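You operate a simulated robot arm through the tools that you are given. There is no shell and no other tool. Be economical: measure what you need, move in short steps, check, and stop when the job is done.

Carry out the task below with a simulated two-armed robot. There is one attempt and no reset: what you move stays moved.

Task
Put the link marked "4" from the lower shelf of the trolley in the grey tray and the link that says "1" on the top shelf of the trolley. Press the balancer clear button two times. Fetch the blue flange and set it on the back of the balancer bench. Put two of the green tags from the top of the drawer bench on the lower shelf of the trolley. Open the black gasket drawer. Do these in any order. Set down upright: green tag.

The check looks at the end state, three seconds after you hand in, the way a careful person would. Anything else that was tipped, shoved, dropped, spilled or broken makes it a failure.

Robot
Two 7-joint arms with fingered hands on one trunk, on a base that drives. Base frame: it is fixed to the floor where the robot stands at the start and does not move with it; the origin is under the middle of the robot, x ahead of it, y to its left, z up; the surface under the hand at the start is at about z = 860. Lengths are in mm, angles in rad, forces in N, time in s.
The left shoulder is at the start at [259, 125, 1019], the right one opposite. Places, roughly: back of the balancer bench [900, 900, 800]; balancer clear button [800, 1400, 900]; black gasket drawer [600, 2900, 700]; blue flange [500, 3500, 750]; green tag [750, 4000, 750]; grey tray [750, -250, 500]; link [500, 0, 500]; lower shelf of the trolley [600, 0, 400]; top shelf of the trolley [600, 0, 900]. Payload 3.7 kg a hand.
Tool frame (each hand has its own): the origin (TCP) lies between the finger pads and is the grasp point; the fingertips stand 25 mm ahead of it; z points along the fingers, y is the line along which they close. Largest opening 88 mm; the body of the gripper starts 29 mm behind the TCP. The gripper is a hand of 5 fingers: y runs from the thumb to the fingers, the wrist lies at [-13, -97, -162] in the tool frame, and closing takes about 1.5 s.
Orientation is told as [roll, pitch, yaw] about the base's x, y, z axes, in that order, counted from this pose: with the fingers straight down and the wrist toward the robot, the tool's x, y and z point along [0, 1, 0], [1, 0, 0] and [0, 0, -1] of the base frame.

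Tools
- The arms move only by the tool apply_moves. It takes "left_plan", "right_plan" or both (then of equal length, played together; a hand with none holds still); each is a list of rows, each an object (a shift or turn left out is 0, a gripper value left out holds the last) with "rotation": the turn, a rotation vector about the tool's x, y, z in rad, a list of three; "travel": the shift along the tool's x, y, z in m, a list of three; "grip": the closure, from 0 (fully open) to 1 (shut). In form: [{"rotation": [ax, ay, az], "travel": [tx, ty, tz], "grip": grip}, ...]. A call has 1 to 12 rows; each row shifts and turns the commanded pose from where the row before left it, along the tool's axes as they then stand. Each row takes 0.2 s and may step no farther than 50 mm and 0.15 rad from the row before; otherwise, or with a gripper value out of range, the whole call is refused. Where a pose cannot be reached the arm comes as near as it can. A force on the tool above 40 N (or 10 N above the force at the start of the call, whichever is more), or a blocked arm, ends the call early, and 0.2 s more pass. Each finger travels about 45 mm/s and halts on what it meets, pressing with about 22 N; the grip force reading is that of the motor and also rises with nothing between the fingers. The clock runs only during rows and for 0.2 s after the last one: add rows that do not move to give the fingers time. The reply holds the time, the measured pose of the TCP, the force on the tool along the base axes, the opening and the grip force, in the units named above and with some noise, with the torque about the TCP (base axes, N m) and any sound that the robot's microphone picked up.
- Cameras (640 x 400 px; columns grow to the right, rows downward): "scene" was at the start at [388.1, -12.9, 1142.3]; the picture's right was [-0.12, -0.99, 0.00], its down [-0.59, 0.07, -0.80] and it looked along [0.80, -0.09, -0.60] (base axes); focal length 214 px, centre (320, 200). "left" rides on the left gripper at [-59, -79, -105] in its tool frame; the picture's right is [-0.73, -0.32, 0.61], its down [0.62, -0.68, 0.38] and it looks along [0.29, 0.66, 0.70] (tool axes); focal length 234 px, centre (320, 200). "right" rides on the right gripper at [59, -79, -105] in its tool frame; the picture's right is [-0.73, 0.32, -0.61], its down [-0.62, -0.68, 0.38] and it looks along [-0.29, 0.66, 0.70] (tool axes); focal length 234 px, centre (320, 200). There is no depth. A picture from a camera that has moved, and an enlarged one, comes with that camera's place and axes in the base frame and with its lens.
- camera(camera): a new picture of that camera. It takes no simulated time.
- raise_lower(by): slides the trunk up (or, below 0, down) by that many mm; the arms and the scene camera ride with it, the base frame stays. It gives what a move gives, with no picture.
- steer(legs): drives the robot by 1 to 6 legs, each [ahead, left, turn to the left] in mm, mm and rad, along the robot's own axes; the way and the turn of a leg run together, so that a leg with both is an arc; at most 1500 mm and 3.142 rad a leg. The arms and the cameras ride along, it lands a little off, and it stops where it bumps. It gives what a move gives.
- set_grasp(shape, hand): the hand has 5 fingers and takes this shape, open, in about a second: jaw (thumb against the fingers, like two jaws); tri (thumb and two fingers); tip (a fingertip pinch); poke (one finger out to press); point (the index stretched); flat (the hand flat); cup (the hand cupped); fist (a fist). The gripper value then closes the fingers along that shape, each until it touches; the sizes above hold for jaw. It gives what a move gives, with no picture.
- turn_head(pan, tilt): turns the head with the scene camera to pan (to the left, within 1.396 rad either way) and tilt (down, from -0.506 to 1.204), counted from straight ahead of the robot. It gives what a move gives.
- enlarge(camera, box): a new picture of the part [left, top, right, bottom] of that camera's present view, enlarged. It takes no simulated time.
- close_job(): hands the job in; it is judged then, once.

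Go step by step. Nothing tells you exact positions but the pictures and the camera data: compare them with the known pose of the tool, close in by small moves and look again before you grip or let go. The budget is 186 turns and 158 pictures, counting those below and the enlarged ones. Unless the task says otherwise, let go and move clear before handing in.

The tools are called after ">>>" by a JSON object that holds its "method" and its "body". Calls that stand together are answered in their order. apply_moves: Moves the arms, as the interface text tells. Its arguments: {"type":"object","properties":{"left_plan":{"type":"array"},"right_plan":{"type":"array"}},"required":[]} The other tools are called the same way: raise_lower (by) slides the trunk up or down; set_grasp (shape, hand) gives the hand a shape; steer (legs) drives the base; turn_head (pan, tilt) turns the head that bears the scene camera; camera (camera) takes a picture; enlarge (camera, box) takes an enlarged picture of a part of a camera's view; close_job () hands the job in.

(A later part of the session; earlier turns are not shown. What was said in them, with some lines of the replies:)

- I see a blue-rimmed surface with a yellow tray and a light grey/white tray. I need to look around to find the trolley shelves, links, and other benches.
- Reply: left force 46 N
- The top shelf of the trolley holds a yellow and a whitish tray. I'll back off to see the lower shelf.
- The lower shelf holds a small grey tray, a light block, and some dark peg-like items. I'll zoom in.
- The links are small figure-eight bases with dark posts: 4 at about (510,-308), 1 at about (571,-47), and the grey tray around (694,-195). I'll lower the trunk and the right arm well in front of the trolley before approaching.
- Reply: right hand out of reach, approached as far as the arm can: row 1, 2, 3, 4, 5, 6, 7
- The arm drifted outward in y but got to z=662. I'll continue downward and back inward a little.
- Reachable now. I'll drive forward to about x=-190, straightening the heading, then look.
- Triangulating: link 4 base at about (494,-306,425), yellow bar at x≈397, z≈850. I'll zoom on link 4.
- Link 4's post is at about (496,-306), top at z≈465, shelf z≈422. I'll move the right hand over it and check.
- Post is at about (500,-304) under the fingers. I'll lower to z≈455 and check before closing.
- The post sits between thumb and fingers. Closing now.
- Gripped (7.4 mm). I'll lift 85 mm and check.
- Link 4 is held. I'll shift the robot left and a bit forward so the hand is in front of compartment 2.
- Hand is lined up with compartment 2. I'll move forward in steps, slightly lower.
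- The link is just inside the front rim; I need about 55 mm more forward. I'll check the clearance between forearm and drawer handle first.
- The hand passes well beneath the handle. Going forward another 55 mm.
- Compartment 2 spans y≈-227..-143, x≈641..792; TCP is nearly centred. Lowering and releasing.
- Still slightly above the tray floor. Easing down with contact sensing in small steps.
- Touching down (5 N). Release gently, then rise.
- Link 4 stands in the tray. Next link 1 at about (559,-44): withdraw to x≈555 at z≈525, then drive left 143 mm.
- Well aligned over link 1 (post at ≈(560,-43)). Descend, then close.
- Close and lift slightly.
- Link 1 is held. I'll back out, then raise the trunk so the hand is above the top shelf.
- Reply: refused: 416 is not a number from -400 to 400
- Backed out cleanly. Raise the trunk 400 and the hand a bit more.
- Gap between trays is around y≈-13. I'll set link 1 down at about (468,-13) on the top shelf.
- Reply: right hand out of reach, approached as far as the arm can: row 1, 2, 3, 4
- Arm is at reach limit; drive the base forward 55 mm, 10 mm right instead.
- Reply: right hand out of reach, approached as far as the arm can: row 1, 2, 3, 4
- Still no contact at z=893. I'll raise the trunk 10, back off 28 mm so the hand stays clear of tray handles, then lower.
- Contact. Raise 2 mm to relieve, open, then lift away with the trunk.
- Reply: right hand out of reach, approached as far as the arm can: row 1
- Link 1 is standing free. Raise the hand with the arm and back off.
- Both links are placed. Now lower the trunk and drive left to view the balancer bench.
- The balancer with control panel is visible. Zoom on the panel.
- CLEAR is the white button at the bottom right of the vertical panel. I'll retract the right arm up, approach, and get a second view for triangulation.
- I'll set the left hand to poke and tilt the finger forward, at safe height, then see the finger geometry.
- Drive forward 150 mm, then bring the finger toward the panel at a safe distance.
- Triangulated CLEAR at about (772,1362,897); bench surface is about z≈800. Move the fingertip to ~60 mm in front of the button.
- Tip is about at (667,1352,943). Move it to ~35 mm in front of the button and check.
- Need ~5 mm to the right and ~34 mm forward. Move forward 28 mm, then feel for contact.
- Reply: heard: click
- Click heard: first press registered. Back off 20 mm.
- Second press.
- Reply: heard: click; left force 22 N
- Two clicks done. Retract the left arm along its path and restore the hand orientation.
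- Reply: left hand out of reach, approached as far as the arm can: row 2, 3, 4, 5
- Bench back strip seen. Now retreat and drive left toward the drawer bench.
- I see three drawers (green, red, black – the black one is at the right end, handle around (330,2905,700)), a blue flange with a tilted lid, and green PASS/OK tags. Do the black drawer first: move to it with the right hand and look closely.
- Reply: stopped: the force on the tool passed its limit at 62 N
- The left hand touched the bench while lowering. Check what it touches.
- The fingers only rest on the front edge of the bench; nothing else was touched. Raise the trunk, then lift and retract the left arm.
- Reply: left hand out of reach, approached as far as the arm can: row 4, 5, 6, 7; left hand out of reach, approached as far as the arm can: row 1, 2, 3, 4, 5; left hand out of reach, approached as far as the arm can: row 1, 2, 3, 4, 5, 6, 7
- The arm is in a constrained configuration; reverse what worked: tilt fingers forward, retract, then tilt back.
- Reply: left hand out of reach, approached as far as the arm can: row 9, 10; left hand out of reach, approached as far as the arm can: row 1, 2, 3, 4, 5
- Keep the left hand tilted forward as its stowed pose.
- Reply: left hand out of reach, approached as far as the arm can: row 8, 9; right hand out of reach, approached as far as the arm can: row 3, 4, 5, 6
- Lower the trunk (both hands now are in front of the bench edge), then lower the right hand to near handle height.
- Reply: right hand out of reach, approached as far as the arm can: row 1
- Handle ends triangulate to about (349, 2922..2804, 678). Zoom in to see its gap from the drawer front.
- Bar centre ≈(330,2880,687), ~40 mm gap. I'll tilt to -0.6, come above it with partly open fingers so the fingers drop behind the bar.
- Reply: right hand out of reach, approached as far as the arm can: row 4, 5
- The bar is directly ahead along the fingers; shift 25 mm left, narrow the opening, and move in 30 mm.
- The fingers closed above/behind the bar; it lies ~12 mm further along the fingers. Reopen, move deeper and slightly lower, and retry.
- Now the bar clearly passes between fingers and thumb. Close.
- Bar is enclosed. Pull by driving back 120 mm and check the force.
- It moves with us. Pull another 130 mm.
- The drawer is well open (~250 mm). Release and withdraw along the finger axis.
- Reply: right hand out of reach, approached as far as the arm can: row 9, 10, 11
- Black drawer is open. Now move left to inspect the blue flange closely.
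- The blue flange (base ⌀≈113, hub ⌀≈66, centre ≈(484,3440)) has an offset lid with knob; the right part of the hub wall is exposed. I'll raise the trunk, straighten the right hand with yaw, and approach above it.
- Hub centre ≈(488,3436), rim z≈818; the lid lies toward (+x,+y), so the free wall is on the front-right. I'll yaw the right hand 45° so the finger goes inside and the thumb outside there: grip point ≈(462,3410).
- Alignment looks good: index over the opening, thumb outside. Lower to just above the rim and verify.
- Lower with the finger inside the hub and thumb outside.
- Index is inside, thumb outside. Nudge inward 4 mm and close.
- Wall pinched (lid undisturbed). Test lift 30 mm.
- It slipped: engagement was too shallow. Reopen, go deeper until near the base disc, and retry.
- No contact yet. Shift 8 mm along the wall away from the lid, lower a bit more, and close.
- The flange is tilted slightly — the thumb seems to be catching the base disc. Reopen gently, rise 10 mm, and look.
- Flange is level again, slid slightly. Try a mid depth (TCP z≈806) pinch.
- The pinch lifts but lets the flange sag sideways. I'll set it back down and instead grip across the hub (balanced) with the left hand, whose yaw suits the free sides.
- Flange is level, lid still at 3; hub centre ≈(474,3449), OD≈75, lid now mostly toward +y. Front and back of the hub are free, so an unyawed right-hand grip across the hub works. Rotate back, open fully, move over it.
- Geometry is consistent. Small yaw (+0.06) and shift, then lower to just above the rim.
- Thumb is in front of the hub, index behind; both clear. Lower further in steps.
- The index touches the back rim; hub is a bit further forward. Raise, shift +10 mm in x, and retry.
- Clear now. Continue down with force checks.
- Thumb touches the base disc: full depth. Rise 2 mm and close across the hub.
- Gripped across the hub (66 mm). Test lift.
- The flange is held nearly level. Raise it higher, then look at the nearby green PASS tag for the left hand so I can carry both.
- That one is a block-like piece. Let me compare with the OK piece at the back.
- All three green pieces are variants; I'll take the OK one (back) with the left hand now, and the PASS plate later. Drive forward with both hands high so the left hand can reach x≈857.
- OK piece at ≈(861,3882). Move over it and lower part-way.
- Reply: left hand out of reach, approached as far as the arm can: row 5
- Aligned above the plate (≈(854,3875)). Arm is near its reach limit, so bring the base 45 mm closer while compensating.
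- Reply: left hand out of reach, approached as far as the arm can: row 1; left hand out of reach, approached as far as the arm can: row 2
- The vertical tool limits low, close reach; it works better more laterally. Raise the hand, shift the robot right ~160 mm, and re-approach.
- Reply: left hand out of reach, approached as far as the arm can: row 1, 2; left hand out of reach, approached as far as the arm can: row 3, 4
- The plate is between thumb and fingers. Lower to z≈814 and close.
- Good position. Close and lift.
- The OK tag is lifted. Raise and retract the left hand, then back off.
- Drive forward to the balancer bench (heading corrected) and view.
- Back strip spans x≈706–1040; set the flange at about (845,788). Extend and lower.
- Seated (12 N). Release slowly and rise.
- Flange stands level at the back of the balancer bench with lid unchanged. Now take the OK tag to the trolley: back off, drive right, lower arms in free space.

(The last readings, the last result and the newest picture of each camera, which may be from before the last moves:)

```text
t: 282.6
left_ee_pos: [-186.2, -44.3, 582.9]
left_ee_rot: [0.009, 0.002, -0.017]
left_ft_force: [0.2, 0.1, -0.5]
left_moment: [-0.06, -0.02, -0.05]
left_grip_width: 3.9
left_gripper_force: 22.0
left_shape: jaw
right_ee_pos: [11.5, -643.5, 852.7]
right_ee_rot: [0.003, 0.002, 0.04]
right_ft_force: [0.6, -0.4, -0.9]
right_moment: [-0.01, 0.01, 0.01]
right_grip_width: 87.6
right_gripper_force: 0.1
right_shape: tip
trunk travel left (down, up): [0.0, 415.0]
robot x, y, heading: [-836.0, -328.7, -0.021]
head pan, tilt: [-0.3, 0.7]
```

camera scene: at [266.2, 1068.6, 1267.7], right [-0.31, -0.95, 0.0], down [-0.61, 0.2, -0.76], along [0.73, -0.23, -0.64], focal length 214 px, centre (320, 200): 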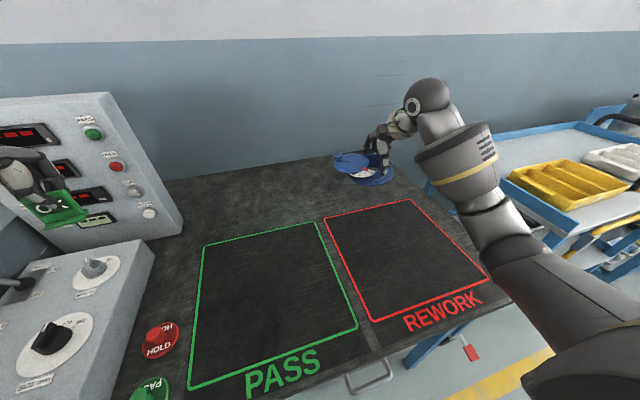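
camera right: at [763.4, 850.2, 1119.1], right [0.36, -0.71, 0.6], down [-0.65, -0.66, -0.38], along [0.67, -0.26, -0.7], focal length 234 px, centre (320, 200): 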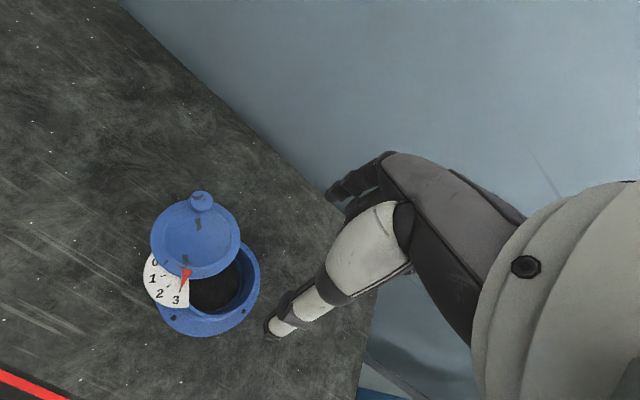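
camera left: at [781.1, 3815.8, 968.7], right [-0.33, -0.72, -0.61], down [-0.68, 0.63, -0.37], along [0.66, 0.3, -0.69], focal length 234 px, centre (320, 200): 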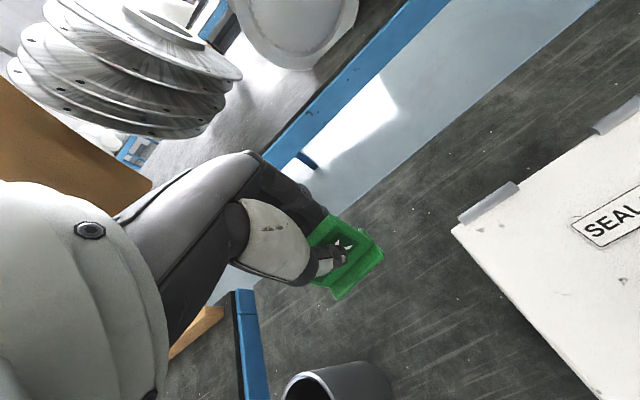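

Left arm went down smoothly. Retract the right arm, then straighten and approach the trolley.

>>> {"method": "apply_moves", "body": {"right_plan": [{"travel": [0, -0.03, -0.035]}, {"travel": [0, -0.03, -0.035]}, {"travel": [0, -0.04, -0.025]}, {"travel": [0, -0.04, -0.02]}, {"travel": [0.005, -0.04, -0.02]}, {"travel": [0.005, -0.04, -0.01]}, {"travel": [0.01, -0.04, 0]}, {"travel": [0.01, -0.04, 0]}, {}]}}

>>> {"method": "steer", "body": {"legs": [[0, 0, 0.02], [560, 0, 0]]}}

>>> {"method": "turn_head", "body": {"pan": 0.3, "tilt": 0.85}}

>>> {"method": "camera", "body": {"camera": "scene"}}

```text
t: 284.6
left_ee_pos: [-185.7, -44.5, 582.4]
left_ee_rot: [0.01, 0.003, -0.016]
left_ft_force: [-0.5, -0.5, -0.9]
left_moment: [0.0, -0.01, 0.03]
left_grip_width: 3.9
left_gripper_force: 22.0
left_shape: jaw
right_ee_pos: [-289.8, -628.1, 997.6]
right_ee_rot: [0.003, 0.003, 0.04]
right_ft_force: [0.0, -0.5, -0.3]
right_moment: [0.04, -0.01, -0.02]
right_grip_width: 87.8
right_gripper_force: 0.0
right_shape: tip
trunk travel left (down, up): [0.0, 415.0]
robot x, y, heading: [-837.4, -329.2, -0.02]
head pan, tilt: [-0.3, 0.7]
```

```text
t: 288.2
left_ee_pos: [380.8, -49.8, 582.8]
left_ee_rot: [0.01, 0.002, -0.013]
left_ft_force: [0.9, 0.2, -0.5]
left_moment: [-0.03, -0.02, -0.03]
left_grip_width: 3.7
left_gripper_force: 21.9
left_shape: jaw
right_ee_pos: [279.9, -631.9, 998.0]
right_ee_rot: [0.002, 0.003, 0.043]
right_ft_force: [0.0, -0.8, -0.2]
right_moment: [0.0, 0.03, 0.02]
right_grip_width: 88.1
right_gripper_force: 0.0
right_shape: tip
trunk travel left (down, up): [0.0, 415.0]
robot x, y, heading: [-272.0, -335.2, -0.019]
head pan, tilt: [-0.3, 0.7]
```

```text
t: 289.2
left_ee_pos: [381.1, -50.4, 583.4]
left_ee_rot: [0.01, 0.002, -0.015]
left_ft_force: [0.3, -0.5, -0.7]
left_moment: [0.05, 0.01, 0.0]
left_grip_width: 3.8
left_gripper_force: 22.2
left_shape: jaw
right_ee_pos: [279.1, -632.2, 999.0]
right_ee_rot: [0.003, 0.002, 0.041]
right_ft_force: [-0.2, 0.1, 0.3]
right_moment: [0.01, -0.01, 0.0]
right_grip_width: 88.2
right_gripper_force: 0.1
right_shape: tip
trunk travel left (down, up): [0.0, 415.0]
robot x, y, heading: [-269.9, -337.1, -0.02]
head pan, tilt: [0.3, 0.85]
```

```text
19 pictures are left
camera scene: at [139.8, -327.3, 1073.0], right [0.22, -0.97, 0.0], down [-0.71, -0.16, -0.68], along [0.67, 0.15, -0.73], focal length 214 px, centre (320, 200)
```

scene: 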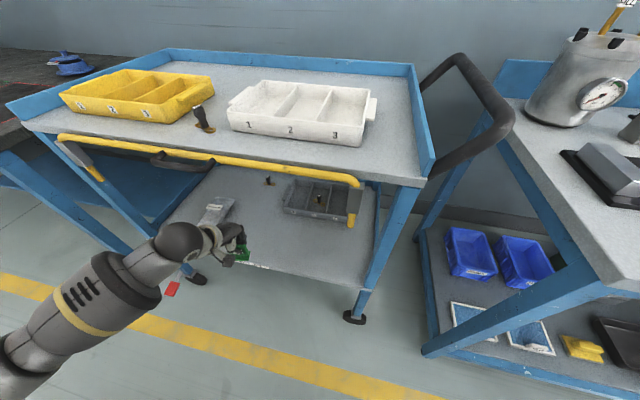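

Lower the hand to z≈505 before entering, then drive in 60 mm and extend.

>>> {"method": "apply_moves", "body": {"left_plan": [{"travel": [0, 0, 0.04]}, {"travel": [0, 0, 0.035]}, {}]}}

>>> {"method": "steer", "body": {"legs": [[60, 0, 0.02]]}}

>>> {"method": "apply_moves", "body": {"left_plan": [{"travel": [0, 0.03, 0]}, {"travel": [0, 0.03, 0]}, {"travel": [0, 0.015, 0]}, {}]}}

>>> {"method": "camera", "body": {"camera": "left"}}

```text
t: 290.0
left_ee_pos: [381.5, -49.3, 508.6]
left_ee_rot: [0.01, 0.001, -0.014]
left_ft_force: [-1.4, -0.4, 0.4]
left_moment: [0.02, -0.02, -0.01]
left_grip_width: 3.4
left_gripper_force: 21.7
left_shape: jaw
right_ee_pos: [278.7, -632.3, 998.1]
right_ee_rot: [0.0, 0.001, 0.042]
right_ft_force: [0.7, -0.6, 0.4]
right_moment: [0.03, 0.0, 0.0]
right_grip_width: 88.0
right_gripper_force: 0.0
right_shape: tip
trunk travel left (down, up): [0.0, 415.0]
robot x, y, heading: [-270.9, -339.7, -0.018]
head pan, tilt: [0.3, 0.85]
```

```text
t: 291.0
left_ee_pos: [434.6, -36.3, 509.2]
left_ee_rot: [0.01, 0.004, 0.007]
left_ft_force: [0.1, -0.2, 0.9]
left_moment: [0.0, 0.04, -0.01]
left_grip_width: 3.9
left_gripper_force: 22.0
left_shape: jaw
right_ee_pos: [344.1, -622.2, 999.2]
right_ee_rot: [0.001, 0.003, 0.063]
right_ft_force: [0.0, -0.4, -0.5]
right_moment: [-0.02, 0.02, 0.01]
right_grip_width: 87.9
right_gripper_force: 0.0
right_shape: tip
trunk travel left (down, up): [0.0, 415.0]
robot x, y, heading: [-208.1, -340.9, -0.002]
head pan, tilt: [0.3, 0.85]
```

```text
t: 292.0
left_ee_pos: [510.2, -32.9, 509.2]
left_ee_rot: [0.011, 0.004, 0.008]
left_ft_force: [-0.5, 0.5, 0.3]
left_moment: [0.0, -0.01, -0.03]
left_grip_width: 3.7
left_gripper_force: 22.1
left_shape: jaw
right_ee_pos: [343.1, -621.0, 997.6]
right_ee_rot: [0.002, 0.005, 0.063]
right_ft_force: [-0.7, -0.5, -0.9]
right_moment: [0.01, 0.03, 0.0]
right_grip_width: 87.9
right_gripper_force: 0.1
right_shape: tip
trunk travel left (down, up): [0.0, 415.0]
robot x, y, heading: [-207.1, -336.1, 0.002]
head pan, tilt: [0.3, 0.85]
```

```text
18 pictures are left
camera left: at [431.3, -94.3, 613.4], right [-0.32, -0.72, -0.61], down [-0.69, 0.62, -0.37], along [0.65, 0.3, -0.69], focal length 234 px, centre (320, 200)
```

left: 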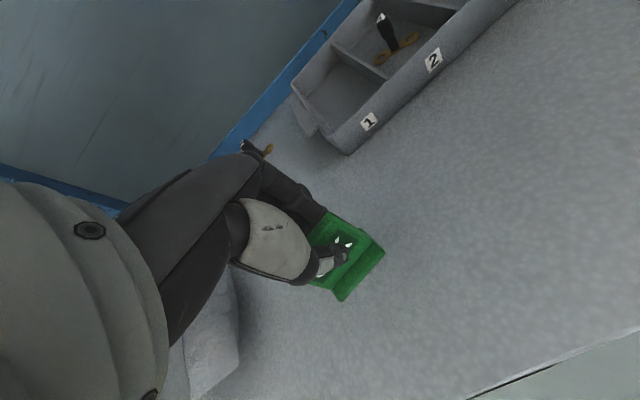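

Clear space. Lower to contact.

>>> {"method": "apply_moves", "body": {"left_plan": [{"travel": [0, 0, 0.015]}, {"travel": [0, 0, 0.013]}, {}]}}

>>> {"method": "apply_moves", "body": {"left_plan": [{"travel": [0, 0, 0.004]}, {}]}}

>>> {"method": "apply_moves", "body": {"left_plan": [{"travel": [0, 0, 0.004]}, {}]}}

```text
t: 292.8
left_ee_pos: [509.4, -34.9, 481.1]
left_ee_rot: [0.01, 0.003, 0.008]
left_ft_force: [1.1, 0.4, -1.2]
left_moment: [0.0, -0.03, -0.01]
left_grip_width: 3.7
left_gripper_force: 21.9
left_shape: jaw
right_ee_pos: [343.8, -620.8, 999.5]
right_ee_rot: [0.001, 0.001, 0.062]
right_ft_force: [-0.9, -0.8, 0.9]
right_moment: [0.01, 0.01, -0.04]
right_grip_width: 87.8
right_gripper_force: 0.0
right_shape: tip
trunk travel left (down, up): [0.0, 415.0]
robot x, y, heading: [-211.5, -333.2, 0.003]
head pan, tilt: [0.3, 0.85]
```

```text
t: 293.4
left_ee_pos: [509.6, -34.3, 476.9]
left_ee_rot: [0.011, 0.002, 0.008]
left_ft_force: [0.1, -0.8, -0.8]
left_moment: [-0.01, -0.05, 0.01]
left_grip_width: 3.8
left_gripper_force: 22.2
left_shape: jaw
right_ee_pos: [343.7, -621.4, 998.4]
right_ee_rot: [0.002, 0.003, 0.062]
right_ft_force: [0.0, 0.1, 0.1]
right_moment: [0.03, 0.01, 0.02]
right_grip_width: 87.9
right_gripper_force: 0.0
right_shape: tip
trunk travel left (down, up): [0.0, 415.0]
robot x, y, heading: [-210.3, -339.8, 0.001]
head pan, tilt: [0.3, 0.85]
```

```text
t: 294.0
left_ee_pos: [510.4, -33.7, 475.3]
left_ee_rot: [0.011, 0.003, 0.007]
left_ft_force: [-1.1, 0.4, 2.5]
left_moment: [0.0, 0.0, 0.01]
left_grip_width: 4.0
left_gripper_force: 22.2
left_shape: jaw
right_ee_pos: [343.2, -622.3, 999.0]
right_ee_rot: [0.002, 0.0, 0.063]
right_ft_force: [0.4, 0.4, 0.3]
right_moment: [0.0, 0.02, -0.02]
right_grip_width: 88.0
right_gripper_force: 0.0
right_shape: tip
trunk travel left (down, up): [0.0, 415.0]
robot x, y, heading: [-213.5, -334.6, 0.005]
head pan, tilt: [0.3, 0.85]
```

Slight contact; 2 mm more, then release and rise straight up.

>>> {"method": "apply_moves", "body": {"left_plan": [{"travel": [0, 0, 0.002]}, {}, {"grip": 0.9}, {"grip": 0.75}, {"grip": 0.6}, {"grip": 0.5}, {"grip": 0.4}, {}, {}, {"travel": [0, 0, -0.03]}, {"travel": [0, 0, -0.035]}, {}]}}

>>> {"method": "camera", "body": {"camera": "left"}}

```text
t: 296.6
left_ee_pos: [511.6, -34.4, 536.7]
left_ee_rot: [0.011, 0.002, 0.007]
left_ft_force: [0.4, -0.1, 0.0]
left_moment: [-0.01, -0.03, 0.01]
left_grip_width: 52.7
left_gripper_force: 0.1
left_shape: jaw
right_ee_pos: [344.1, -622.1, 998.1]
right_ee_rot: [-0.001, 0.001, 0.063]
right_ft_force: [-0.9, -0.1, -0.9]
right_moment: [0.03, 0.02, -0.01]
right_grip_width: 88.3
right_gripper_force: 0.1
right_shape: tip
trunk travel left (down, up): [0.0, 415.0]
robot x, y, heading: [-208.1, -333.2, 0.005]
head pan, tilt: [0.3, 0.85]
```

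```text
17 pictures are left
camera left: at [432.6, -95.1, 641.4], right [-0.32, -0.72, -0.61], down [-0.69, 0.62, -0.37], along [0.65, 0.3, -0.69], focal length 234 px, centre (320, 200)
```

left: 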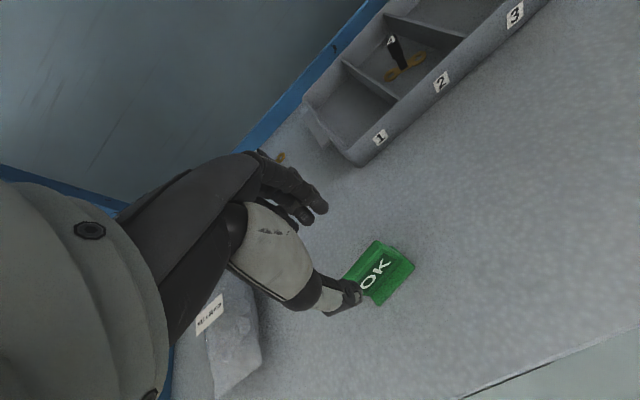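

OK tag stands upright on the lower shelf. Back out, raise, and go fetch the PASS plate with the right hand.

>>> {"method": "steer", "body": {"legs": [[-620, 0, 0]]}}

>>> {"method": "apply_moves", "body": {"left_plan": [{"travel": [0, -0.01, -0.045]}, {"travel": [0, -0.01, -0.045]}, {"travel": [0, -0.01, -0.045]}, {"travel": [0, -0.01, -0.045]}, {"travel": [0, -0.01, -0.045]}, {"travel": [0, -0.01, -0.045]}, {"travel": [0, -0.01, -0.045]}, {"travel": [0, -0.01, -0.04]}, {}]}}

>>> {"method": "set_grasp", "body": {"hand": "right", "shape": "jaw"}}

>>> {"method": "raise_lower", "body": {"by": 160}}

>>> {"method": "steer", "body": {"legs": [[0, 1400, 0], [0, 1400, 0], [0, 1200, 0]]}}

```text
t: 300.0
left_ee_pos: [-104.8, -33.0, 536.3]
left_ee_rot: [0.011, 0.002, 0.014]
left_ft_force: [0.5, 0.2, 0.5]
left_moment: [-0.03, -0.01, 0.02]
left_grip_width: 52.7
left_gripper_force: 0.1
left_shape: jaw
right_ee_pos: [-267.9, -620.0, 998.7]
right_ee_rot: [0.003, 0.002, 0.069]
right_ft_force: [-0.3, -0.1, -0.6]
right_moment: [-0.02, 0.03, 0.0]
right_grip_width: 88.1
right_gripper_force: 0.0
right_shape: tip
trunk travel left (down, up): [0.0, 415.0]
robot x, y, heading: [-822.3, -338.0, 0.007]
head pan, tilt: [0.3, 0.85]
```

```text
t: 302.0
left_ee_pos: [-185.1, -35.4, 891.7]
left_ee_rot: [0.011, 0.004, 0.015]
left_ft_force: [0.5, -0.4, -0.1]
left_moment: [-0.02, 0.01, 0.0]
left_grip_width: 52.7
left_gripper_force: 0.0
left_shape: jaw
right_ee_pos: [-266.8, -620.2, 998.0]
right_ee_rot: [0.002, 0.002, 0.07]
right_ft_force: [0.1, -0.2, 0.7]
right_moment: [0.02, 0.01, -0.01]
right_grip_width: 88.1
right_gripper_force: 0.0
right_shape: tip
trunk travel left (down, up): [0.0, 415.0]
robot x, y, heading: [-822.3, -338.4, 0.009]
head pan, tilt: [0.3, 0.85]
```

```text
t: 302.9
left_ee_pos: [-184.6, -36.4, 892.7]
left_ee_rot: [0.011, 0.003, 0.014]
left_ft_force: [0.2, -0.1, -0.3]
left_moment: [-0.02, -0.03, 0.02]
left_grip_width: 52.4
left_gripper_force: 0.1
left_shape: jaw
right_ee_pos: [-267.5, -620.9, 998.6]
right_ee_rot: [0.001, 0.004, 0.07]
right_ft_force: [-1.0, -0.2, 0.5]
right_moment: [0.02, 0.0, 0.0]
right_grip_width: 87.8
right_gripper_force: 0.0
right_shape: jaw
trunk travel left (down, up): [0.0, 415.0]
robot x, y, heading: [-821.3, -336.9, 0.002]
head pan, tilt: [0.3, 0.85]
```

```text
t: 304.8
left_ee_pos: [-181.4, -38.3, 1050.0]
left_ee_rot: [0.01, 0.005, 0.013]
left_ft_force: [-0.6, -0.7, -0.4]
left_moment: [-0.01, 0.01, 0.0]
left_grip_width: 52.7
left_gripper_force: 0.1
left_shape: jaw
right_ee_pos: [-266.7, -620.9, 1158.3]
right_ee_rot: [0.001, 0.006, 0.069]
right_ft_force: [0.6, 0.7, -0.1]
right_moment: [0.02, -0.01, 0.02]
right_grip_width: 87.9
right_gripper_force: 0.0
right_shape: jaw
trunk travel left (down, up): [-160.0, 255.0]
robot x, y, heading: [-824.1, -342.3, 0.008]
head pan, tilt: [0.3, 0.85]
```

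```text
t: 315.6
left_ee_pos: [-204.2, 1292.8, 1052.4]
left_ee_rot: [0.012, 0.001, 0.03]
left_ft_force: [-0.3, 0.6, 0.1]
left_moment: [-0.01, -0.01, 0.01]
left_grip_width: 52.5
left_gripper_force: 0.1
left_shape: jaw
right_ee_pos: [-279.9, 709.0, 1159.1]
right_ee_rot: [0.001, 0.001, 0.082]
right_ft_force: [0.6, -0.1, -0.1]
right_moment: [0.02, 0.04, 0.0]
right_grip_width: 87.9
right_gripper_force: 0.0
right_shape: jaw
trunk travel left (down, up): [-160.0, 255.0]
robot x, y, heading: [-838.3, 981.9, 0.019]
head pan, tilt: [0.3, 0.85]
stopped in leg 1: the robot was blocked; the commanded pose is now the measured one
```

The base was blocked at x≈-838; earlier passes at x≈-650 were free. Look to the left to see what it met.

>>> {"method": "turn_head", "body": {"pan": 1.39, "tilt": 0.7}}

>>> {"method": "camera", "body": {"camera": "scene"}}

```text
t: 316.9
left_ee_pos: [-205.1, 1292.7, 1052.8]
left_ee_rot: [0.009, 0.001, 0.031]
left_ft_force: [0.4, -1.6, -0.1]
left_moment: [0.0, 0.03, -0.01]
left_grip_width: 52.4
left_gripper_force: 0.0
left_shape: jaw
right_ee_pos: [-278.5, 708.4, 1157.8]
right_ee_rot: [0.002, 0.001, 0.085]
right_ft_force: [0.3, 0.4, -0.1]
right_moment: [-0.01, 0.01, 0.0]
right_grip_width: 88.1
right_gripper_force: 0.1
right_shape: jaw
trunk travel left (down, up): [-160.0, 255.0]
robot x, y, heading: [-840.9, 981.0, 0.022]
head pan, tilt: [1.389, 0.7]
```

```text
16 pictures are left
camera scene: at [-633.5, 1067.2, 1267.9], right [0.99, -0.16, 0.0], down [-0.1, -0.64, -0.76], along [0.12, 0.76, -0.64], focal length 214 px, centre (320, 200)
```

scene: 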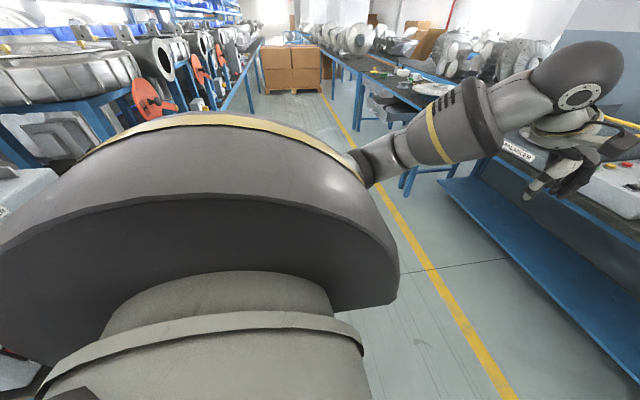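

A bench row stands behind; I just backed too close to it. Move forward 200 mm and continue left along the free lane.

>>> {"method": "steer", "body": {"legs": [[200, 0, -0.022], [0, 1340, 0], [0, 1330, 0]]}}

>>> {"method": "turn_head", "body": {"pan": -0.4, "tilt": 0.8}}

```text
t: 341.7
left_ee_pos: [-9.2, 3973.7, 1050.7]
left_ee_rot: [0.011, 0.003, 0.007]
left_ft_force: [-0.7, -0.9, 1.0]
left_moment: [0.01, -0.01, 0.02]
left_grip_width: 52.2
left_gripper_force: 0.0
left_shape: jaw
right_ee_pos: [-96.3, 3389.6, 1158.7]
right_ee_rot: [0.003, 0.002, 0.063]
right_ft_force: [0.3, 0.2, -0.7]
right_moment: [-0.03, 0.02, -0.01]
right_grip_width: 88.1
right_gripper_force: 0.0
right_shape: jaw
trunk travel left (down, up): [-160.0, 255.0]
robot x, y, heading: [-654.2, 3675.6, 0.004]
head pan, tilt: [1.389, 0.7]
```

```text
t: 343.5
left_ee_pos: [-9.4, 3972.9, 1051.6]
left_ee_rot: [0.01, 0.001, 0.007]
left_ft_force: [-0.2, 0.2, 0.6]
left_moment: [0.04, 0.0, 0.02]
left_grip_width: 52.5
left_gripper_force: 0.0
left_shape: jaw
right_ee_pos: [-96.2, 3390.7, 1158.9]
right_ee_rot: [0.003, 0.002, 0.064]
right_ft_force: [-0.4, 0.2, -0.3]
right_moment: [0.0, 0.02, 0.01]
right_grip_width: 87.8
right_gripper_force: 0.2
right_shape: jaw
trunk travel left (down, up): [-160.0, 255.0]
robot x, y, heading: [-653.1, 3675.2, -0.002]
head pan, tilt: [-0.4, 0.799]
```

>>> {"method": "steer", "body": {"legs": [[560, -20, 0]]}}

>>> {"method": "apply_moves", "body": {"right_plan": [{"rotation": [0, 0, 0.064], "travel": [0, 0.035, 0.035], "grip": 0.3}, {"travel": [0, 0.035, 0.035]}, {"travel": [0, 0.03, 0.035]}, {"travel": [0, 0.02, 0.035]}, {"travel": [0, 0, 0.035]}, {}]}}

>>> {"method": "camera", "body": {"camera": "scene"}}

>>> {"method": "camera", "body": {"camera": "right"}}

```text
t: 346.7
left_ee_pos: [561.0, 3951.6, 1052.3]
left_ee_rot: [0.011, 0.002, 0.005]
left_ft_force: [0.5, -0.4, 0.7]
left_moment: [0.04, -0.03, 0.0]
left_grip_width: 52.8
left_gripper_force: 0.1
left_shape: jaw
right_ee_pos: [471.9, 3368.3, 1158.1]
right_ee_rot: [0.002, 0.002, 0.061]
right_ft_force: [-0.1, -1.1, 0.2]
right_moment: [0.04, -0.01, -0.02]
right_grip_width: 87.8
right_gripper_force: 0.0
right_shape: jaw
trunk travel left (down, up): [-160.0, 255.0]
robot x, y, heading: [-78.9, 3654.3, 0.001]
head pan, tilt: [-0.4, 0.799]
```

```text
t: 348.1
left_ee_pos: [560.2, 3951.5, 1052.9]
left_ee_rot: [0.011, 0.002, 0.005]
left_ft_force: [0.5, 0.3, 0.7]
left_moment: [-0.02, -0.04, 0.01]
left_grip_width: 52.4
left_gripper_force: 0.1
left_shape: jaw
right_ee_pos: [592.9, 3371.9, 983.0]
right_ee_rot: [0.002, 0.001, -0.004]
right_ft_force: [-0.4, 0.0, 0.8]
right_moment: [0.02, -0.04, 0.0]
right_grip_width: 61.9
right_gripper_force: 0.1
right_shape: jaw
trunk travel left (down, up): [-160.0, 255.0]
robot x, y, heading: [-84.3, 3656.2, 0.0]
head pan, tilt: [-0.4, 0.799]
```

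```text
15 pictures are left
camera scene: at [185.2, 3621.0, 1259.7], right [-0.39, -0.92, 0.0], down [-0.66, 0.28, -0.7], along [0.64, -0.27, -0.72], focal length 214 px, centre (320, 200)
```

scene: 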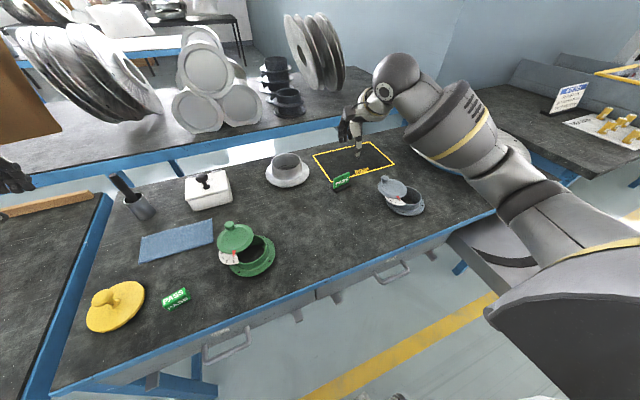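

```text
14 pictures are left
camera right: at [514.6, 3431.8, 1089.5], right [0.32, -0.73, 0.61], down [-0.68, -0.62, -0.38], along [0.66, -0.29, -0.7], focal length 234 px, centre (320, 200)
```

right: 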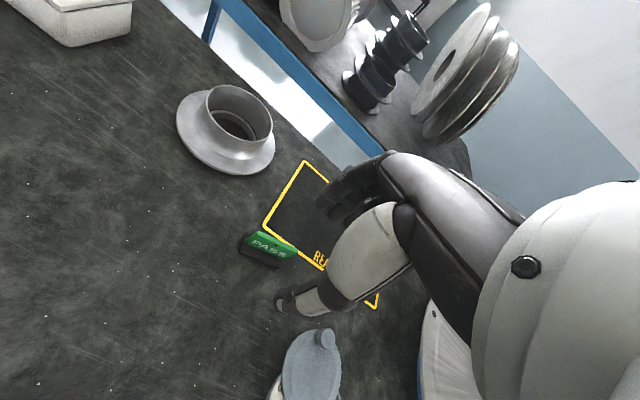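

Plate at ≈(657,3350), turned ≈0.22 rad. Yaw to match and move above it.

>>> {"method": "apply_moves", "body": {"right_plan": [{"rotation": [0, 0, -0.11]}, {"rotation": [0, 0, -0.11]}, {"travel": [-0.012, 0.019, 0.037]}, {"travel": [-0.012, 0.019, 0.037]}, {"travel": [-0.012, 0.019, 0.037]}, {}]}}

>>> {"method": "camera", "body": {"camera": "right"}}

```text
t: 349.5
left_ee_pos: [559.9, 3950.7, 1052.2]
left_ee_rot: [0.01, 0.002, 0.008]
left_ft_force: [-0.1, -0.2, -0.6]
left_moment: [0.01, 0.01, 0.02]
left_grip_width: 52.6
left_gripper_force: 0.0
left_shape: jaw
right_ee_pos: [654.2, 3348.5, 873.6]
right_ee_rot: [0.003, -0.001, 0.216]
right_ft_force: [0.4, -0.1, 0.6]
right_moment: [0.01, -0.01, 0.03]
right_grip_width: 61.7
right_gripper_force: 0.1
right_shape: jaw
trunk travel left (down, up): [-160.0, 255.0]
robot x, y, heading: [-84.9, 3656.0, 0.004]
head pan, tilt: [-0.4, 0.799]
```

```text
13 pictures are left
camera right: at [565.9, 3390.5, 978.7], right [0.47, -0.64, 0.61], down [-0.53, -0.76, -0.38], along [0.7, -0.14, -0.7], focal length 234 px, centre (320, 200)
```

right: 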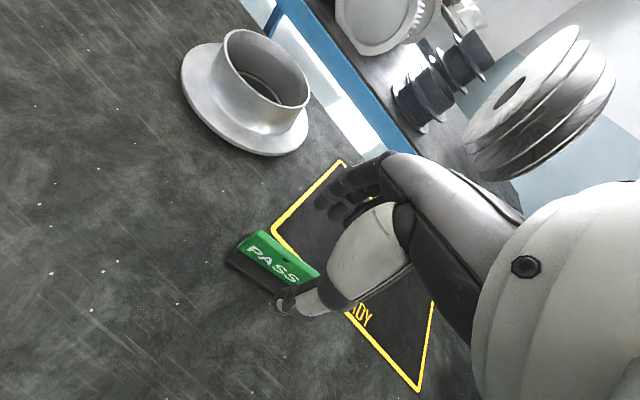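

Well aligned. Lower onto the plate.

>>> {"method": "apply_moves", "body": {"right_plan": [{"travel": [0, 0.005, 0.02]}, {"travel": [0, 0, 0.02]}, {"travel": [0, 0, 0.017]}, {}]}}

>>> {"method": "camera", "body": {"camera": "right"}}

```text
t: 350.5
left_ee_pos: [560.6, 3951.7, 1051.3]
left_ee_rot: [0.009, 0.002, 0.006]
left_ft_force: [-0.5, 0.6, 0.3]
left_moment: [0.04, 0.0, 0.0]
left_grip_width: 52.4
left_gripper_force: 0.1
left_shape: jaw
right_ee_pos: [659.1, 3349.0, 814.8]
right_ee_rot: [0.002, 0.003, 0.217]
right_ft_force: [-0.2, 0.1, 0.4]
right_moment: [-0.01, 0.01, 0.02]
right_grip_width: 62.0
right_gripper_force: 0.1
right_shape: jaw
trunk travel left (down, up): [-160.0, 255.0]
robot x, y, heading: [-80.7, 3653.4, 0.0]
head pan, tilt: [-0.4, 0.799]
```

```text
12 pictures are left
camera right: at [570.3, 3391.4, 921.1], right [0.47, -0.64, 0.61], down [-0.53, -0.75, -0.38], along [0.7, -0.14, -0.7], focal length 234 px, centre (320, 200)
```

right: 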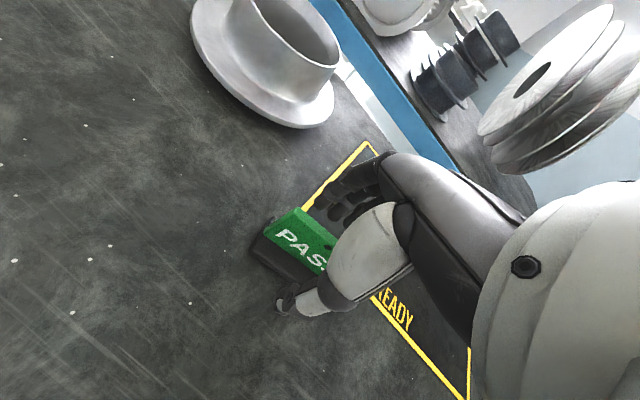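

Plate is between thumb and fingers. Close and lift.

>>> {"method": "apply_moves", "body": {"right_plan": [{"grip": 0.7}, {}, {}, {"grip": 1}, {}, {}, {}, {}, {"travel": [0, 0, -0.02]}, {"travel": [0, 0, -0.03]}, {}]}}

>>> {"method": "camera", "body": {"camera": "right"}}

```text
t: 352.9
left_ee_pos: [561.3, 3951.2, 1050.7]
left_ee_rot: [0.01, 0.003, 0.008]
left_ft_force: [0.5, -0.2, 0.3]
left_moment: [0.0, 0.01, 0.01]
left_grip_width: 52.5
left_gripper_force: 0.1
left_shape: jaw
right_ee_pos: [659.7, 3347.9, 864.8]
right_ee_rot: [0.003, 0.003, 0.216]
right_ft_force: [-0.8, -0.7, 0.1]
right_moment: [0.04, -0.02, 0.05]
right_grip_width: 0.8
right_gripper_force: 22.1
right_shape: jaw
trunk travel left (down, up): [-160.0, 255.0]
robot x, y, heading: [-85.4, 3655.9, -0.004]
head pan, tilt: [-0.4, 0.799]
```

```text
11 pictures are left
camera right: at [570.8, 3390.2, 971.4], right [0.47, -0.64, 0.6], down [-0.53, -0.75, -0.38], along [0.7, -0.14, -0.7], focal length 234 px, centre (320, 200)
```

right: 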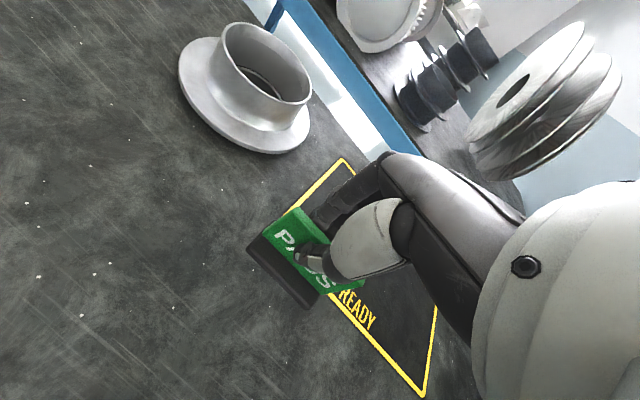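

PASS tag is held upright. Raise both hands, back off to the lane, and drive to the trolley.

>>> {"method": "apply_moves", "body": {"right_plan": [{"travel": [0, 0, -0.04]}, {"travel": [0, 0, -0.04]}, {"travel": [0, 0, -0.04]}, {"travel": [0, -0.01, -0.03]}, {"travel": [0, -0.01, 0]}, {}], "left_plan": [{"travel": [0, 0, -0.045]}, {"travel": [0, 0, -0.045]}, {"travel": [0, -0.02, -0.045]}, {"travel": [0, -0.03, -0.03]}, {"travel": [0, -0.03, -0.03]}, {}]}}

>>> {"method": "steer", "body": {"legs": [[-560, 0, 0.002], [0, -1250, 0], [0, -1200, 0], [0, -1200, 0]]}}

```text
t: 354.3
left_ee_pos: [482.7, 3949.2, 1248.2]
left_ee_rot: [0.01, 0.004, 0.006]
left_ft_force: [0.5, 0.0, 0.1]
left_moment: [0.02, 0.01, 0.0]
left_grip_width: 52.3
left_gripper_force: 0.1
left_shape: jaw
right_ee_pos: [642.1, 3345.4, 1015.6]
right_ee_rot: [0.001, 0.003, 0.217]
right_ft_force: [0.9, 0.2, -0.7]
right_moment: [-0.01, -0.02, 0.03]
right_grip_width: 0.7
right_gripper_force: 22.3
right_shape: jaw
trunk travel left (down, up): [-160.0, 255.0]
robot x, y, heading: [-80.9, 3653.5, -0.0]
head pan, tilt: [-0.4, 0.799]
```

```text
t: 388.7
left_ee_pos: [19.1, 367.3, 1249.6]
left_ee_rot: [0.012, 0.001, 0.038]
left_ft_force: [-0.6, -0.3, 0.9]
left_moment: [-0.01, 0.01, 0.01]
left_grip_width: 52.4
left_gripper_force: 0.0
left_shape: jaw
right_ee_pos: [201.1, -232.0, 1017.2]
right_ee_rot: [0.003, 0.001, 0.25]
right_ft_force: [-0.6, 0.0, -0.9]
right_moment: [0.03, 0.01, 0.0]
right_grip_width: 0.6
right_gripper_force: 22.2
right_shape: jaw
trunk travel left (down, up): [-160.0, 255.0]
robot x, y, heading: [-536.2, 53.7, 0.033]
head pan, tilt: [-0.4, 0.799]
```

>>> {"method": "steer", "body": {"legs": [[-100, -40, -0.033]]}}

>>> {"method": "raise_lower", "body": {"by": -160}}

>>> {"method": "apply_moves", "body": {"right_plan": [{"travel": [0, 0, 0.04]}, {"travel": [0, 0, 0.04]}, {"travel": [0, 0, 0.04]}, {"travel": [0, 0, 0.04]}, {"travel": [0, 0, 0.04]}, {"travel": [0, 0, 0.04]}, {"travel": [0, 0, 0.04]}, {"travel": [0, 0, 0.04]}, {"travel": [0, 0, 0.025]}, {}]}}

```text
t: 389.9
left_ee_pos: [-71.7, 308.3, 1248.3]
left_ee_rot: [0.011, 0.001, 0.008]
left_ft_force: [0.2, -0.4, -0.2]
left_moment: [-0.01, -0.01, -0.03]
left_grip_width: 52.5
left_gripper_force: 0.1
left_shape: jaw
right_ee_pos: [93.0, -295.4, 1016.4]
right_ee_rot: [0.002, 0.002, 0.221]
right_ft_force: [-0.1, -0.8, -0.7]
right_moment: [0.01, -0.05, 0.01]
right_grip_width: 0.3
right_gripper_force: 21.8
right_shape: jaw
trunk travel left (down, up): [-160.0, 255.0]
robot x, y, heading: [-634.1, 11.8, 0.003]
head pan, tilt: [-0.4, 0.799]
```

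```text
t: 391.7
left_ee_pos: [-72.2, 307.2, 1090.3]
left_ee_rot: [0.012, 0.001, 0.009]
left_ft_force: [0.1, -0.1, 0.5]
left_moment: [0.03, -0.02, 0.02]
left_grip_width: 52.3
left_gripper_force: 0.0
left_shape: jaw
right_ee_pos: [92.4, -295.9, 856.3]
right_ee_rot: [0.002, 0.003, 0.221]
right_ft_force: [0.4, -0.2, -0.8]
right_moment: [0.01, -0.01, -0.02]
right_grip_width: 0.4
right_gripper_force: 21.7
right_shape: jaw
trunk travel left (down, up): [0.0, 415.0]
robot x, y, heading: [-633.1, 13.4, 0.002]
head pan, tilt: [-0.4, 0.799]
```

```text
t: 393.9
left_ee_pos: [-70.4, 308.6, 1088.8]
left_ee_rot: [0.009, 0.003, 0.01]
left_ft_force: [-0.5, 0.7, 0.0]
left_moment: [0.01, 0.04, 0.02]
left_grip_width: 52.6
left_gripper_force: 0.1
left_shape: jaw
right_ee_pos: [91.8, -296.9, 513.3]
right_ee_rot: [0.002, 0.002, 0.218]
right_ft_force: [0.7, -0.2, -0.9]
right_moment: [0.03, 0.02, -0.01]
right_grip_width: 0.8
right_gripper_force: 21.8
right_shape: jaw
trunk travel left (down, up): [0.0, 415.0]
robot x, y, heading: [-633.7, 12.3, -0.0]
head pan, tilt: [-0.4, 0.799]
```

Check the grip, then drive in.

>>> {"method": "camera", "body": {"camera": "right"}}

>>> {"method": "steer", "body": {"legs": [[330, 22, 0]]}}

>>> {"method": "camera", "body": {"camera": "right"}}

```text
10 pictures are left
camera right: at [3.2, -254.8, 618.8], right [0.47, -0.64, 0.61], down [-0.53, -0.76, -0.38], along [0.7, -0.14, -0.7], focal length 234 px, centre (320, 200)
```

right: 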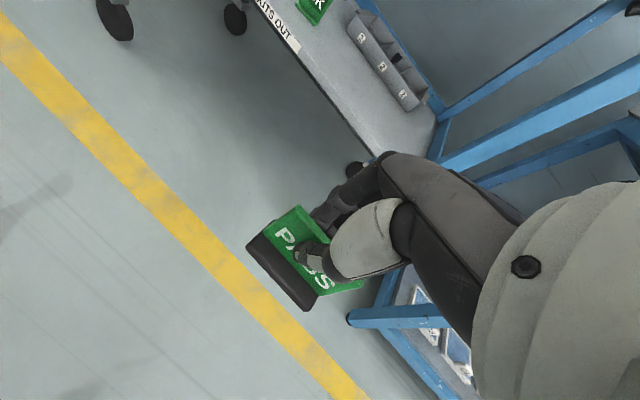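

```text
t: 396.1
left_ee_pos: [253.9, 335.5, 1088.0]
left_ee_rot: [0.012, 0.005, 0.016]
left_ft_force: [0.6, -0.3, 0.3]
left_moment: [-0.01, -0.02, 0.0]
left_grip_width: 52.5
left_gripper_force: 0.1
left_shape: jaw
right_ee_pos: [422.1, -267.1, 513.6]
right_ee_rot: [0.002, 0.002, 0.228]
right_ft_force: [0.3, -0.3, -0.1]
right_moment: [-0.01, 0.0, 0.0]
right_grip_width: 0.5
right_gripper_force: 22.1
right_shape: jaw
trunk travel left (down, up): [0.0, 415.0]
robot x, y, heading: [-303.7, 37.8, 0.01]
head pan, tilt: [-0.4, 0.799]
```

```text
9 pictures are left
camera right: at [332.7, -225.8, 619.0], right [0.48, -0.64, 0.6], down [-0.52, -0.76, -0.38], along [0.7, -0.13, -0.7], focal length 234 px, centre (320, 200)
```

right: 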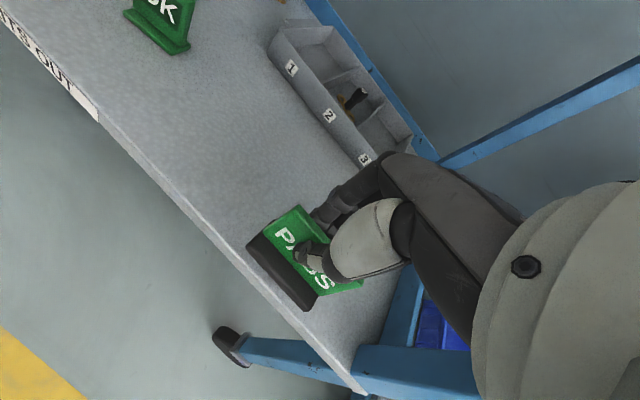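

Advance 85 mm more, then lower.

>>> {"method": "steer", "body": {"legs": [[85, 0, 0]]}}

>>> {"method": "apply_moves", "body": {"right_plan": [{"travel": [0, 0, 0.015]}, {"travel": [0, 0, 0.015]}, {}]}}

>>> {"method": "apply_moves", "body": {"right_plan": [{"travel": [0, 0, 0.005]}, {}]}}

>>> {"method": "apply_moves", "body": {"right_plan": [{"travel": [0, 0, 0.004]}, {}]}}

```text
t: 397.1
left_ee_pos: [338.0, 336.7, 1088.5]
left_ee_rot: [0.012, 0.004, 0.017]
left_ft_force: [0.4, 0.5, 0.1]
left_moment: [-0.02, 0.03, -0.01]
left_grip_width: 52.6
left_gripper_force: 0.1
left_shape: jaw
right_ee_pos: [506.7, -266.7, 512.3]
right_ee_rot: [0.002, 0.004, 0.229]
right_ft_force: [-0.7, -0.4, -0.8]
right_moment: [0.02, -0.02, 0.01]
right_grip_width: 0.7
right_gripper_force: 22.3
right_shape: jaw
trunk travel left (down, up): [0.0, 415.0]
robot x, y, heading: [-223.9, 35.9, 0.009]
head pan, tilt: [-0.4, 0.799]
```

```text
t: 397.9
left_ee_pos: [337.6, 338.7, 1088.6]
left_ee_rot: [0.012, 0.001, 0.018]
left_ft_force: [-0.2, 0.7, -0.2]
left_moment: [-0.02, 0.01, -0.03]
left_grip_width: 52.6
left_gripper_force: 0.1
left_shape: jaw
right_ee_pos: [506.6, -265.4, 482.2]
right_ee_rot: [0.001, 0.001, 0.229]
right_ft_force: [-0.2, 0.3, -0.8]
right_moment: [0.01, 0.0, -0.02]
right_grip_width: 0.7
right_gripper_force: 22.1
right_shape: jaw
trunk travel left (down, up): [0.0, 415.0]
robot x, y, heading: [-219.3, 36.6, 0.008]
head pan, tilt: [-0.4, 0.799]
```

```text
t: 398.5
left_ee_pos: [337.7, 336.4, 1089.2]
left_ee_rot: [0.01, 0.001, 0.017]
left_ft_force: [-0.3, -0.2, 0.9]
left_moment: [-0.03, -0.01, -0.01]
left_grip_width: 52.3
left_gripper_force: 0.0
left_shape: jaw
right_ee_pos: [505.1, -265.5, 478.2]
right_ee_rot: [0.002, 0.003, 0.229]
right_ft_force: [0.3, -0.6, -1.1]
right_moment: [-0.01, 0.02, 0.03]
right_grip_width: 0.8
right_gripper_force: 22.2
right_shape: jaw
trunk travel left (down, up): [0.0, 415.0]
robot x, y, heading: [-224.1, 38.8, 0.01]
head pan, tilt: [-0.4, 0.799]
```

```text
t: 399.1
left_ee_pos: [336.7, 338.9, 1090.2]
left_ee_rot: [0.011, 0.001, 0.018]
left_ft_force: [0.1, -0.1, 0.4]
left_moment: [0.03, -0.03, -0.01]
left_grip_width: 52.6
left_gripper_force: 0.0
left_shape: jaw
right_ee_pos: [506.7, -266.5, 475.4]
right_ee_rot: [0.003, 0.0, 0.228]
right_ft_force: [-0.9, -0.9, 3.6]
right_moment: [0.01, 0.0, 0.0]
right_grip_width: 0.6
right_gripper_force: 22.4
right_shape: jaw
trunk travel left (down, up): [0.0, 415.0]
robot x, y, heading: [-220.2, 36.9, 0.009]
head pan, tilt: [-0.4, 0.799]
```

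Contact. Press 2 mm, release, and rise.

>>> {"method": "apply_moves", "body": {"right_plan": [{"travel": [0, 0, 0.002]}, {}, {"grip": 0.9}, {"grip": 0.75}, {"grip": 0.6}, {"grip": 0.5}, {"grip": 0.4}, {}, {}, {"travel": [0, 0, -0.03]}, {"travel": [0, 0, -0.035]}, {}]}}

>>> {"method": "camera", "body": {"camera": "right"}}

```text
t: 401.7
left_ee_pos: [338.8, 337.1, 1088.5]
left_ee_rot: [0.012, 0.003, 0.017]
left_ft_force: [0.2, -0.5, -0.3]
left_moment: [-0.01, 0.0, 0.02]
left_grip_width: 52.7
left_gripper_force: 0.0
left_shape: jaw
right_ee_pos: [506.2, -265.8, 535.3]
right_ee_rot: [0.002, 0.002, 0.228]
right_ft_force: [0.8, 0.4, -0.2]
right_moment: [0.01, 0.0, -0.01]
right_grip_width: 52.2
right_gripper_force: 0.1
right_shape: jaw
trunk travel left (down, up): [0.0, 415.0]
robot x, y, heading: [-222.2, 34.4, 0.011]
head pan, tilt: [-0.4, 0.799]
```

```text
8 pictures are left
camera right: at [416.5, -224.8, 642.2], right [0.48, -0.64, 0.6], down [-0.52, -0.76, -0.38], along [0.7, -0.13, -0.7], focal length 234 px, centre (320, 200)
```

right: 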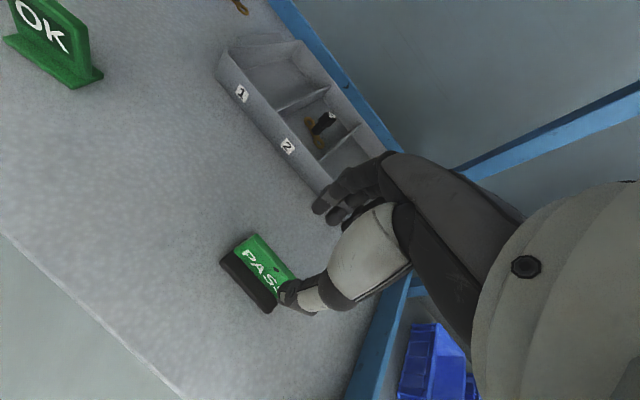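

Both tags stand upright. Back out and take a final overview.

>>> {"method": "steer", "body": {"legs": [[-400, 0, -0.01]]}}

>>> {"method": "turn_head", "body": {"pan": 0.1, "tilt": 0.6}}

>>> {"method": "enlarge", "body": {"camera": "scene", "box": [180, 80, 480, 260]}}

```text
t: 404.2
left_ee_pos: [-60.1, 326.5, 1089.2]
left_ee_rot: [0.009, 0.001, 0.004]
left_ft_force: [-1.0, 0.6, -0.4]
left_moment: [-0.03, 0.0, 0.01]
left_grip_width: 52.6
left_gripper_force: 0.0
left_shape: jaw
right_ee_pos: [99.4, -278.6, 536.6]
right_ee_rot: [0.002, 0.002, 0.212]
right_ft_force: [-0.4, -0.7, 0.2]
right_moment: [0.01, 0.05, -0.01]
right_grip_width: 52.5
right_gripper_force: 0.0
right_shape: jaw
trunk travel left (down, up): [0.0, 415.0]
robot x, y, heading: [-620.3, 36.7, -0.004]
head pan, tilt: [-0.4, 0.799]
```

```text
t: 405.2
left_ee_pos: [-59.5, 327.6, 1089.3]
left_ee_rot: [0.01, 0.006, 0.001]
left_ft_force: [0.4, 0.4, -0.2]
left_moment: [0.03, 0.01, 0.01]
left_grip_width: 52.4
left_gripper_force: 0.0
left_shape: jaw
right_ee_pos: [99.6, -279.1, 537.7]
right_ee_rot: [0.001, 0.003, 0.212]
right_ft_force: [-0.4, 0.2, -0.3]
right_moment: [0.0, -0.04, -0.03]
right_grip_width: 52.4
right_gripper_force: 0.2
right_shape: jaw
trunk travel left (down, up): [0.0, 415.0]
robot x, y, heading: [-621.9, 33.6, -0.0]
head pan, tilt: [0.099, 0.6]
```

```text
2.13 times, centred on (330, 170) of scene
camera zoom: at [-203.9, 39.4, 1091.4], right [0.09, -1.0, 0.0], down [-0.56, -0.05, -0.82], along [0.82, 0.08, -0.57], focal length 458 px, centre (299, 264)
```

zoom: 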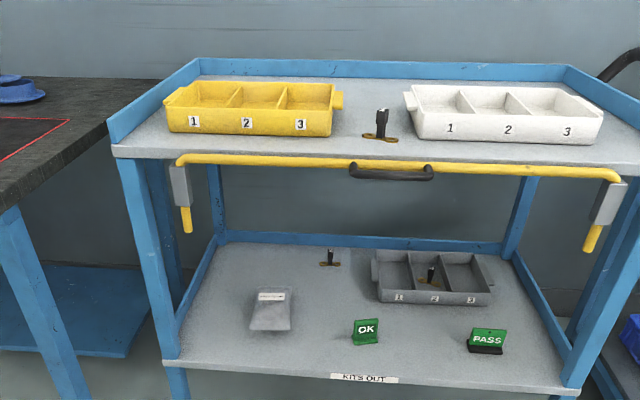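

Link 4 is in the grey tray, link 1 is on the top shelf, both tags stand upright on the lower shelf, and the flange is at the back of the balancer bench. The drawer is open and CLEAR was pressed twice, so I'm handing in.

>>> {"method": "close_job", "body": {}}

```text
The job is handed in.
```

I carried out every step and handed in the job; I don't have the judge's result.

- **Links:** Link 4 stands in the grey tray on the lower shelf. Link 1 stands on the top shelf.
- **CLEAR button:** I pressed it twice and heard a click each time.
- **Blue flange:** It sits level at the back of the balancer bench, with its lid still at 3. On the drawer bench I slid and briefly tilted it while trying to grip it.
- **Green tags:** The "OK" and "PASS" tags stand upright on the lower shelf. There was a third green piece, a block marked "PASS", which I left where it was.
- **Black gasket drawer:** It is open by about 250 mm.
- **Bumps:** The left hand pressed on the front edge of the drawer bench once. The base also backed into the bench row behind the lane. I saw nothing moved either time.
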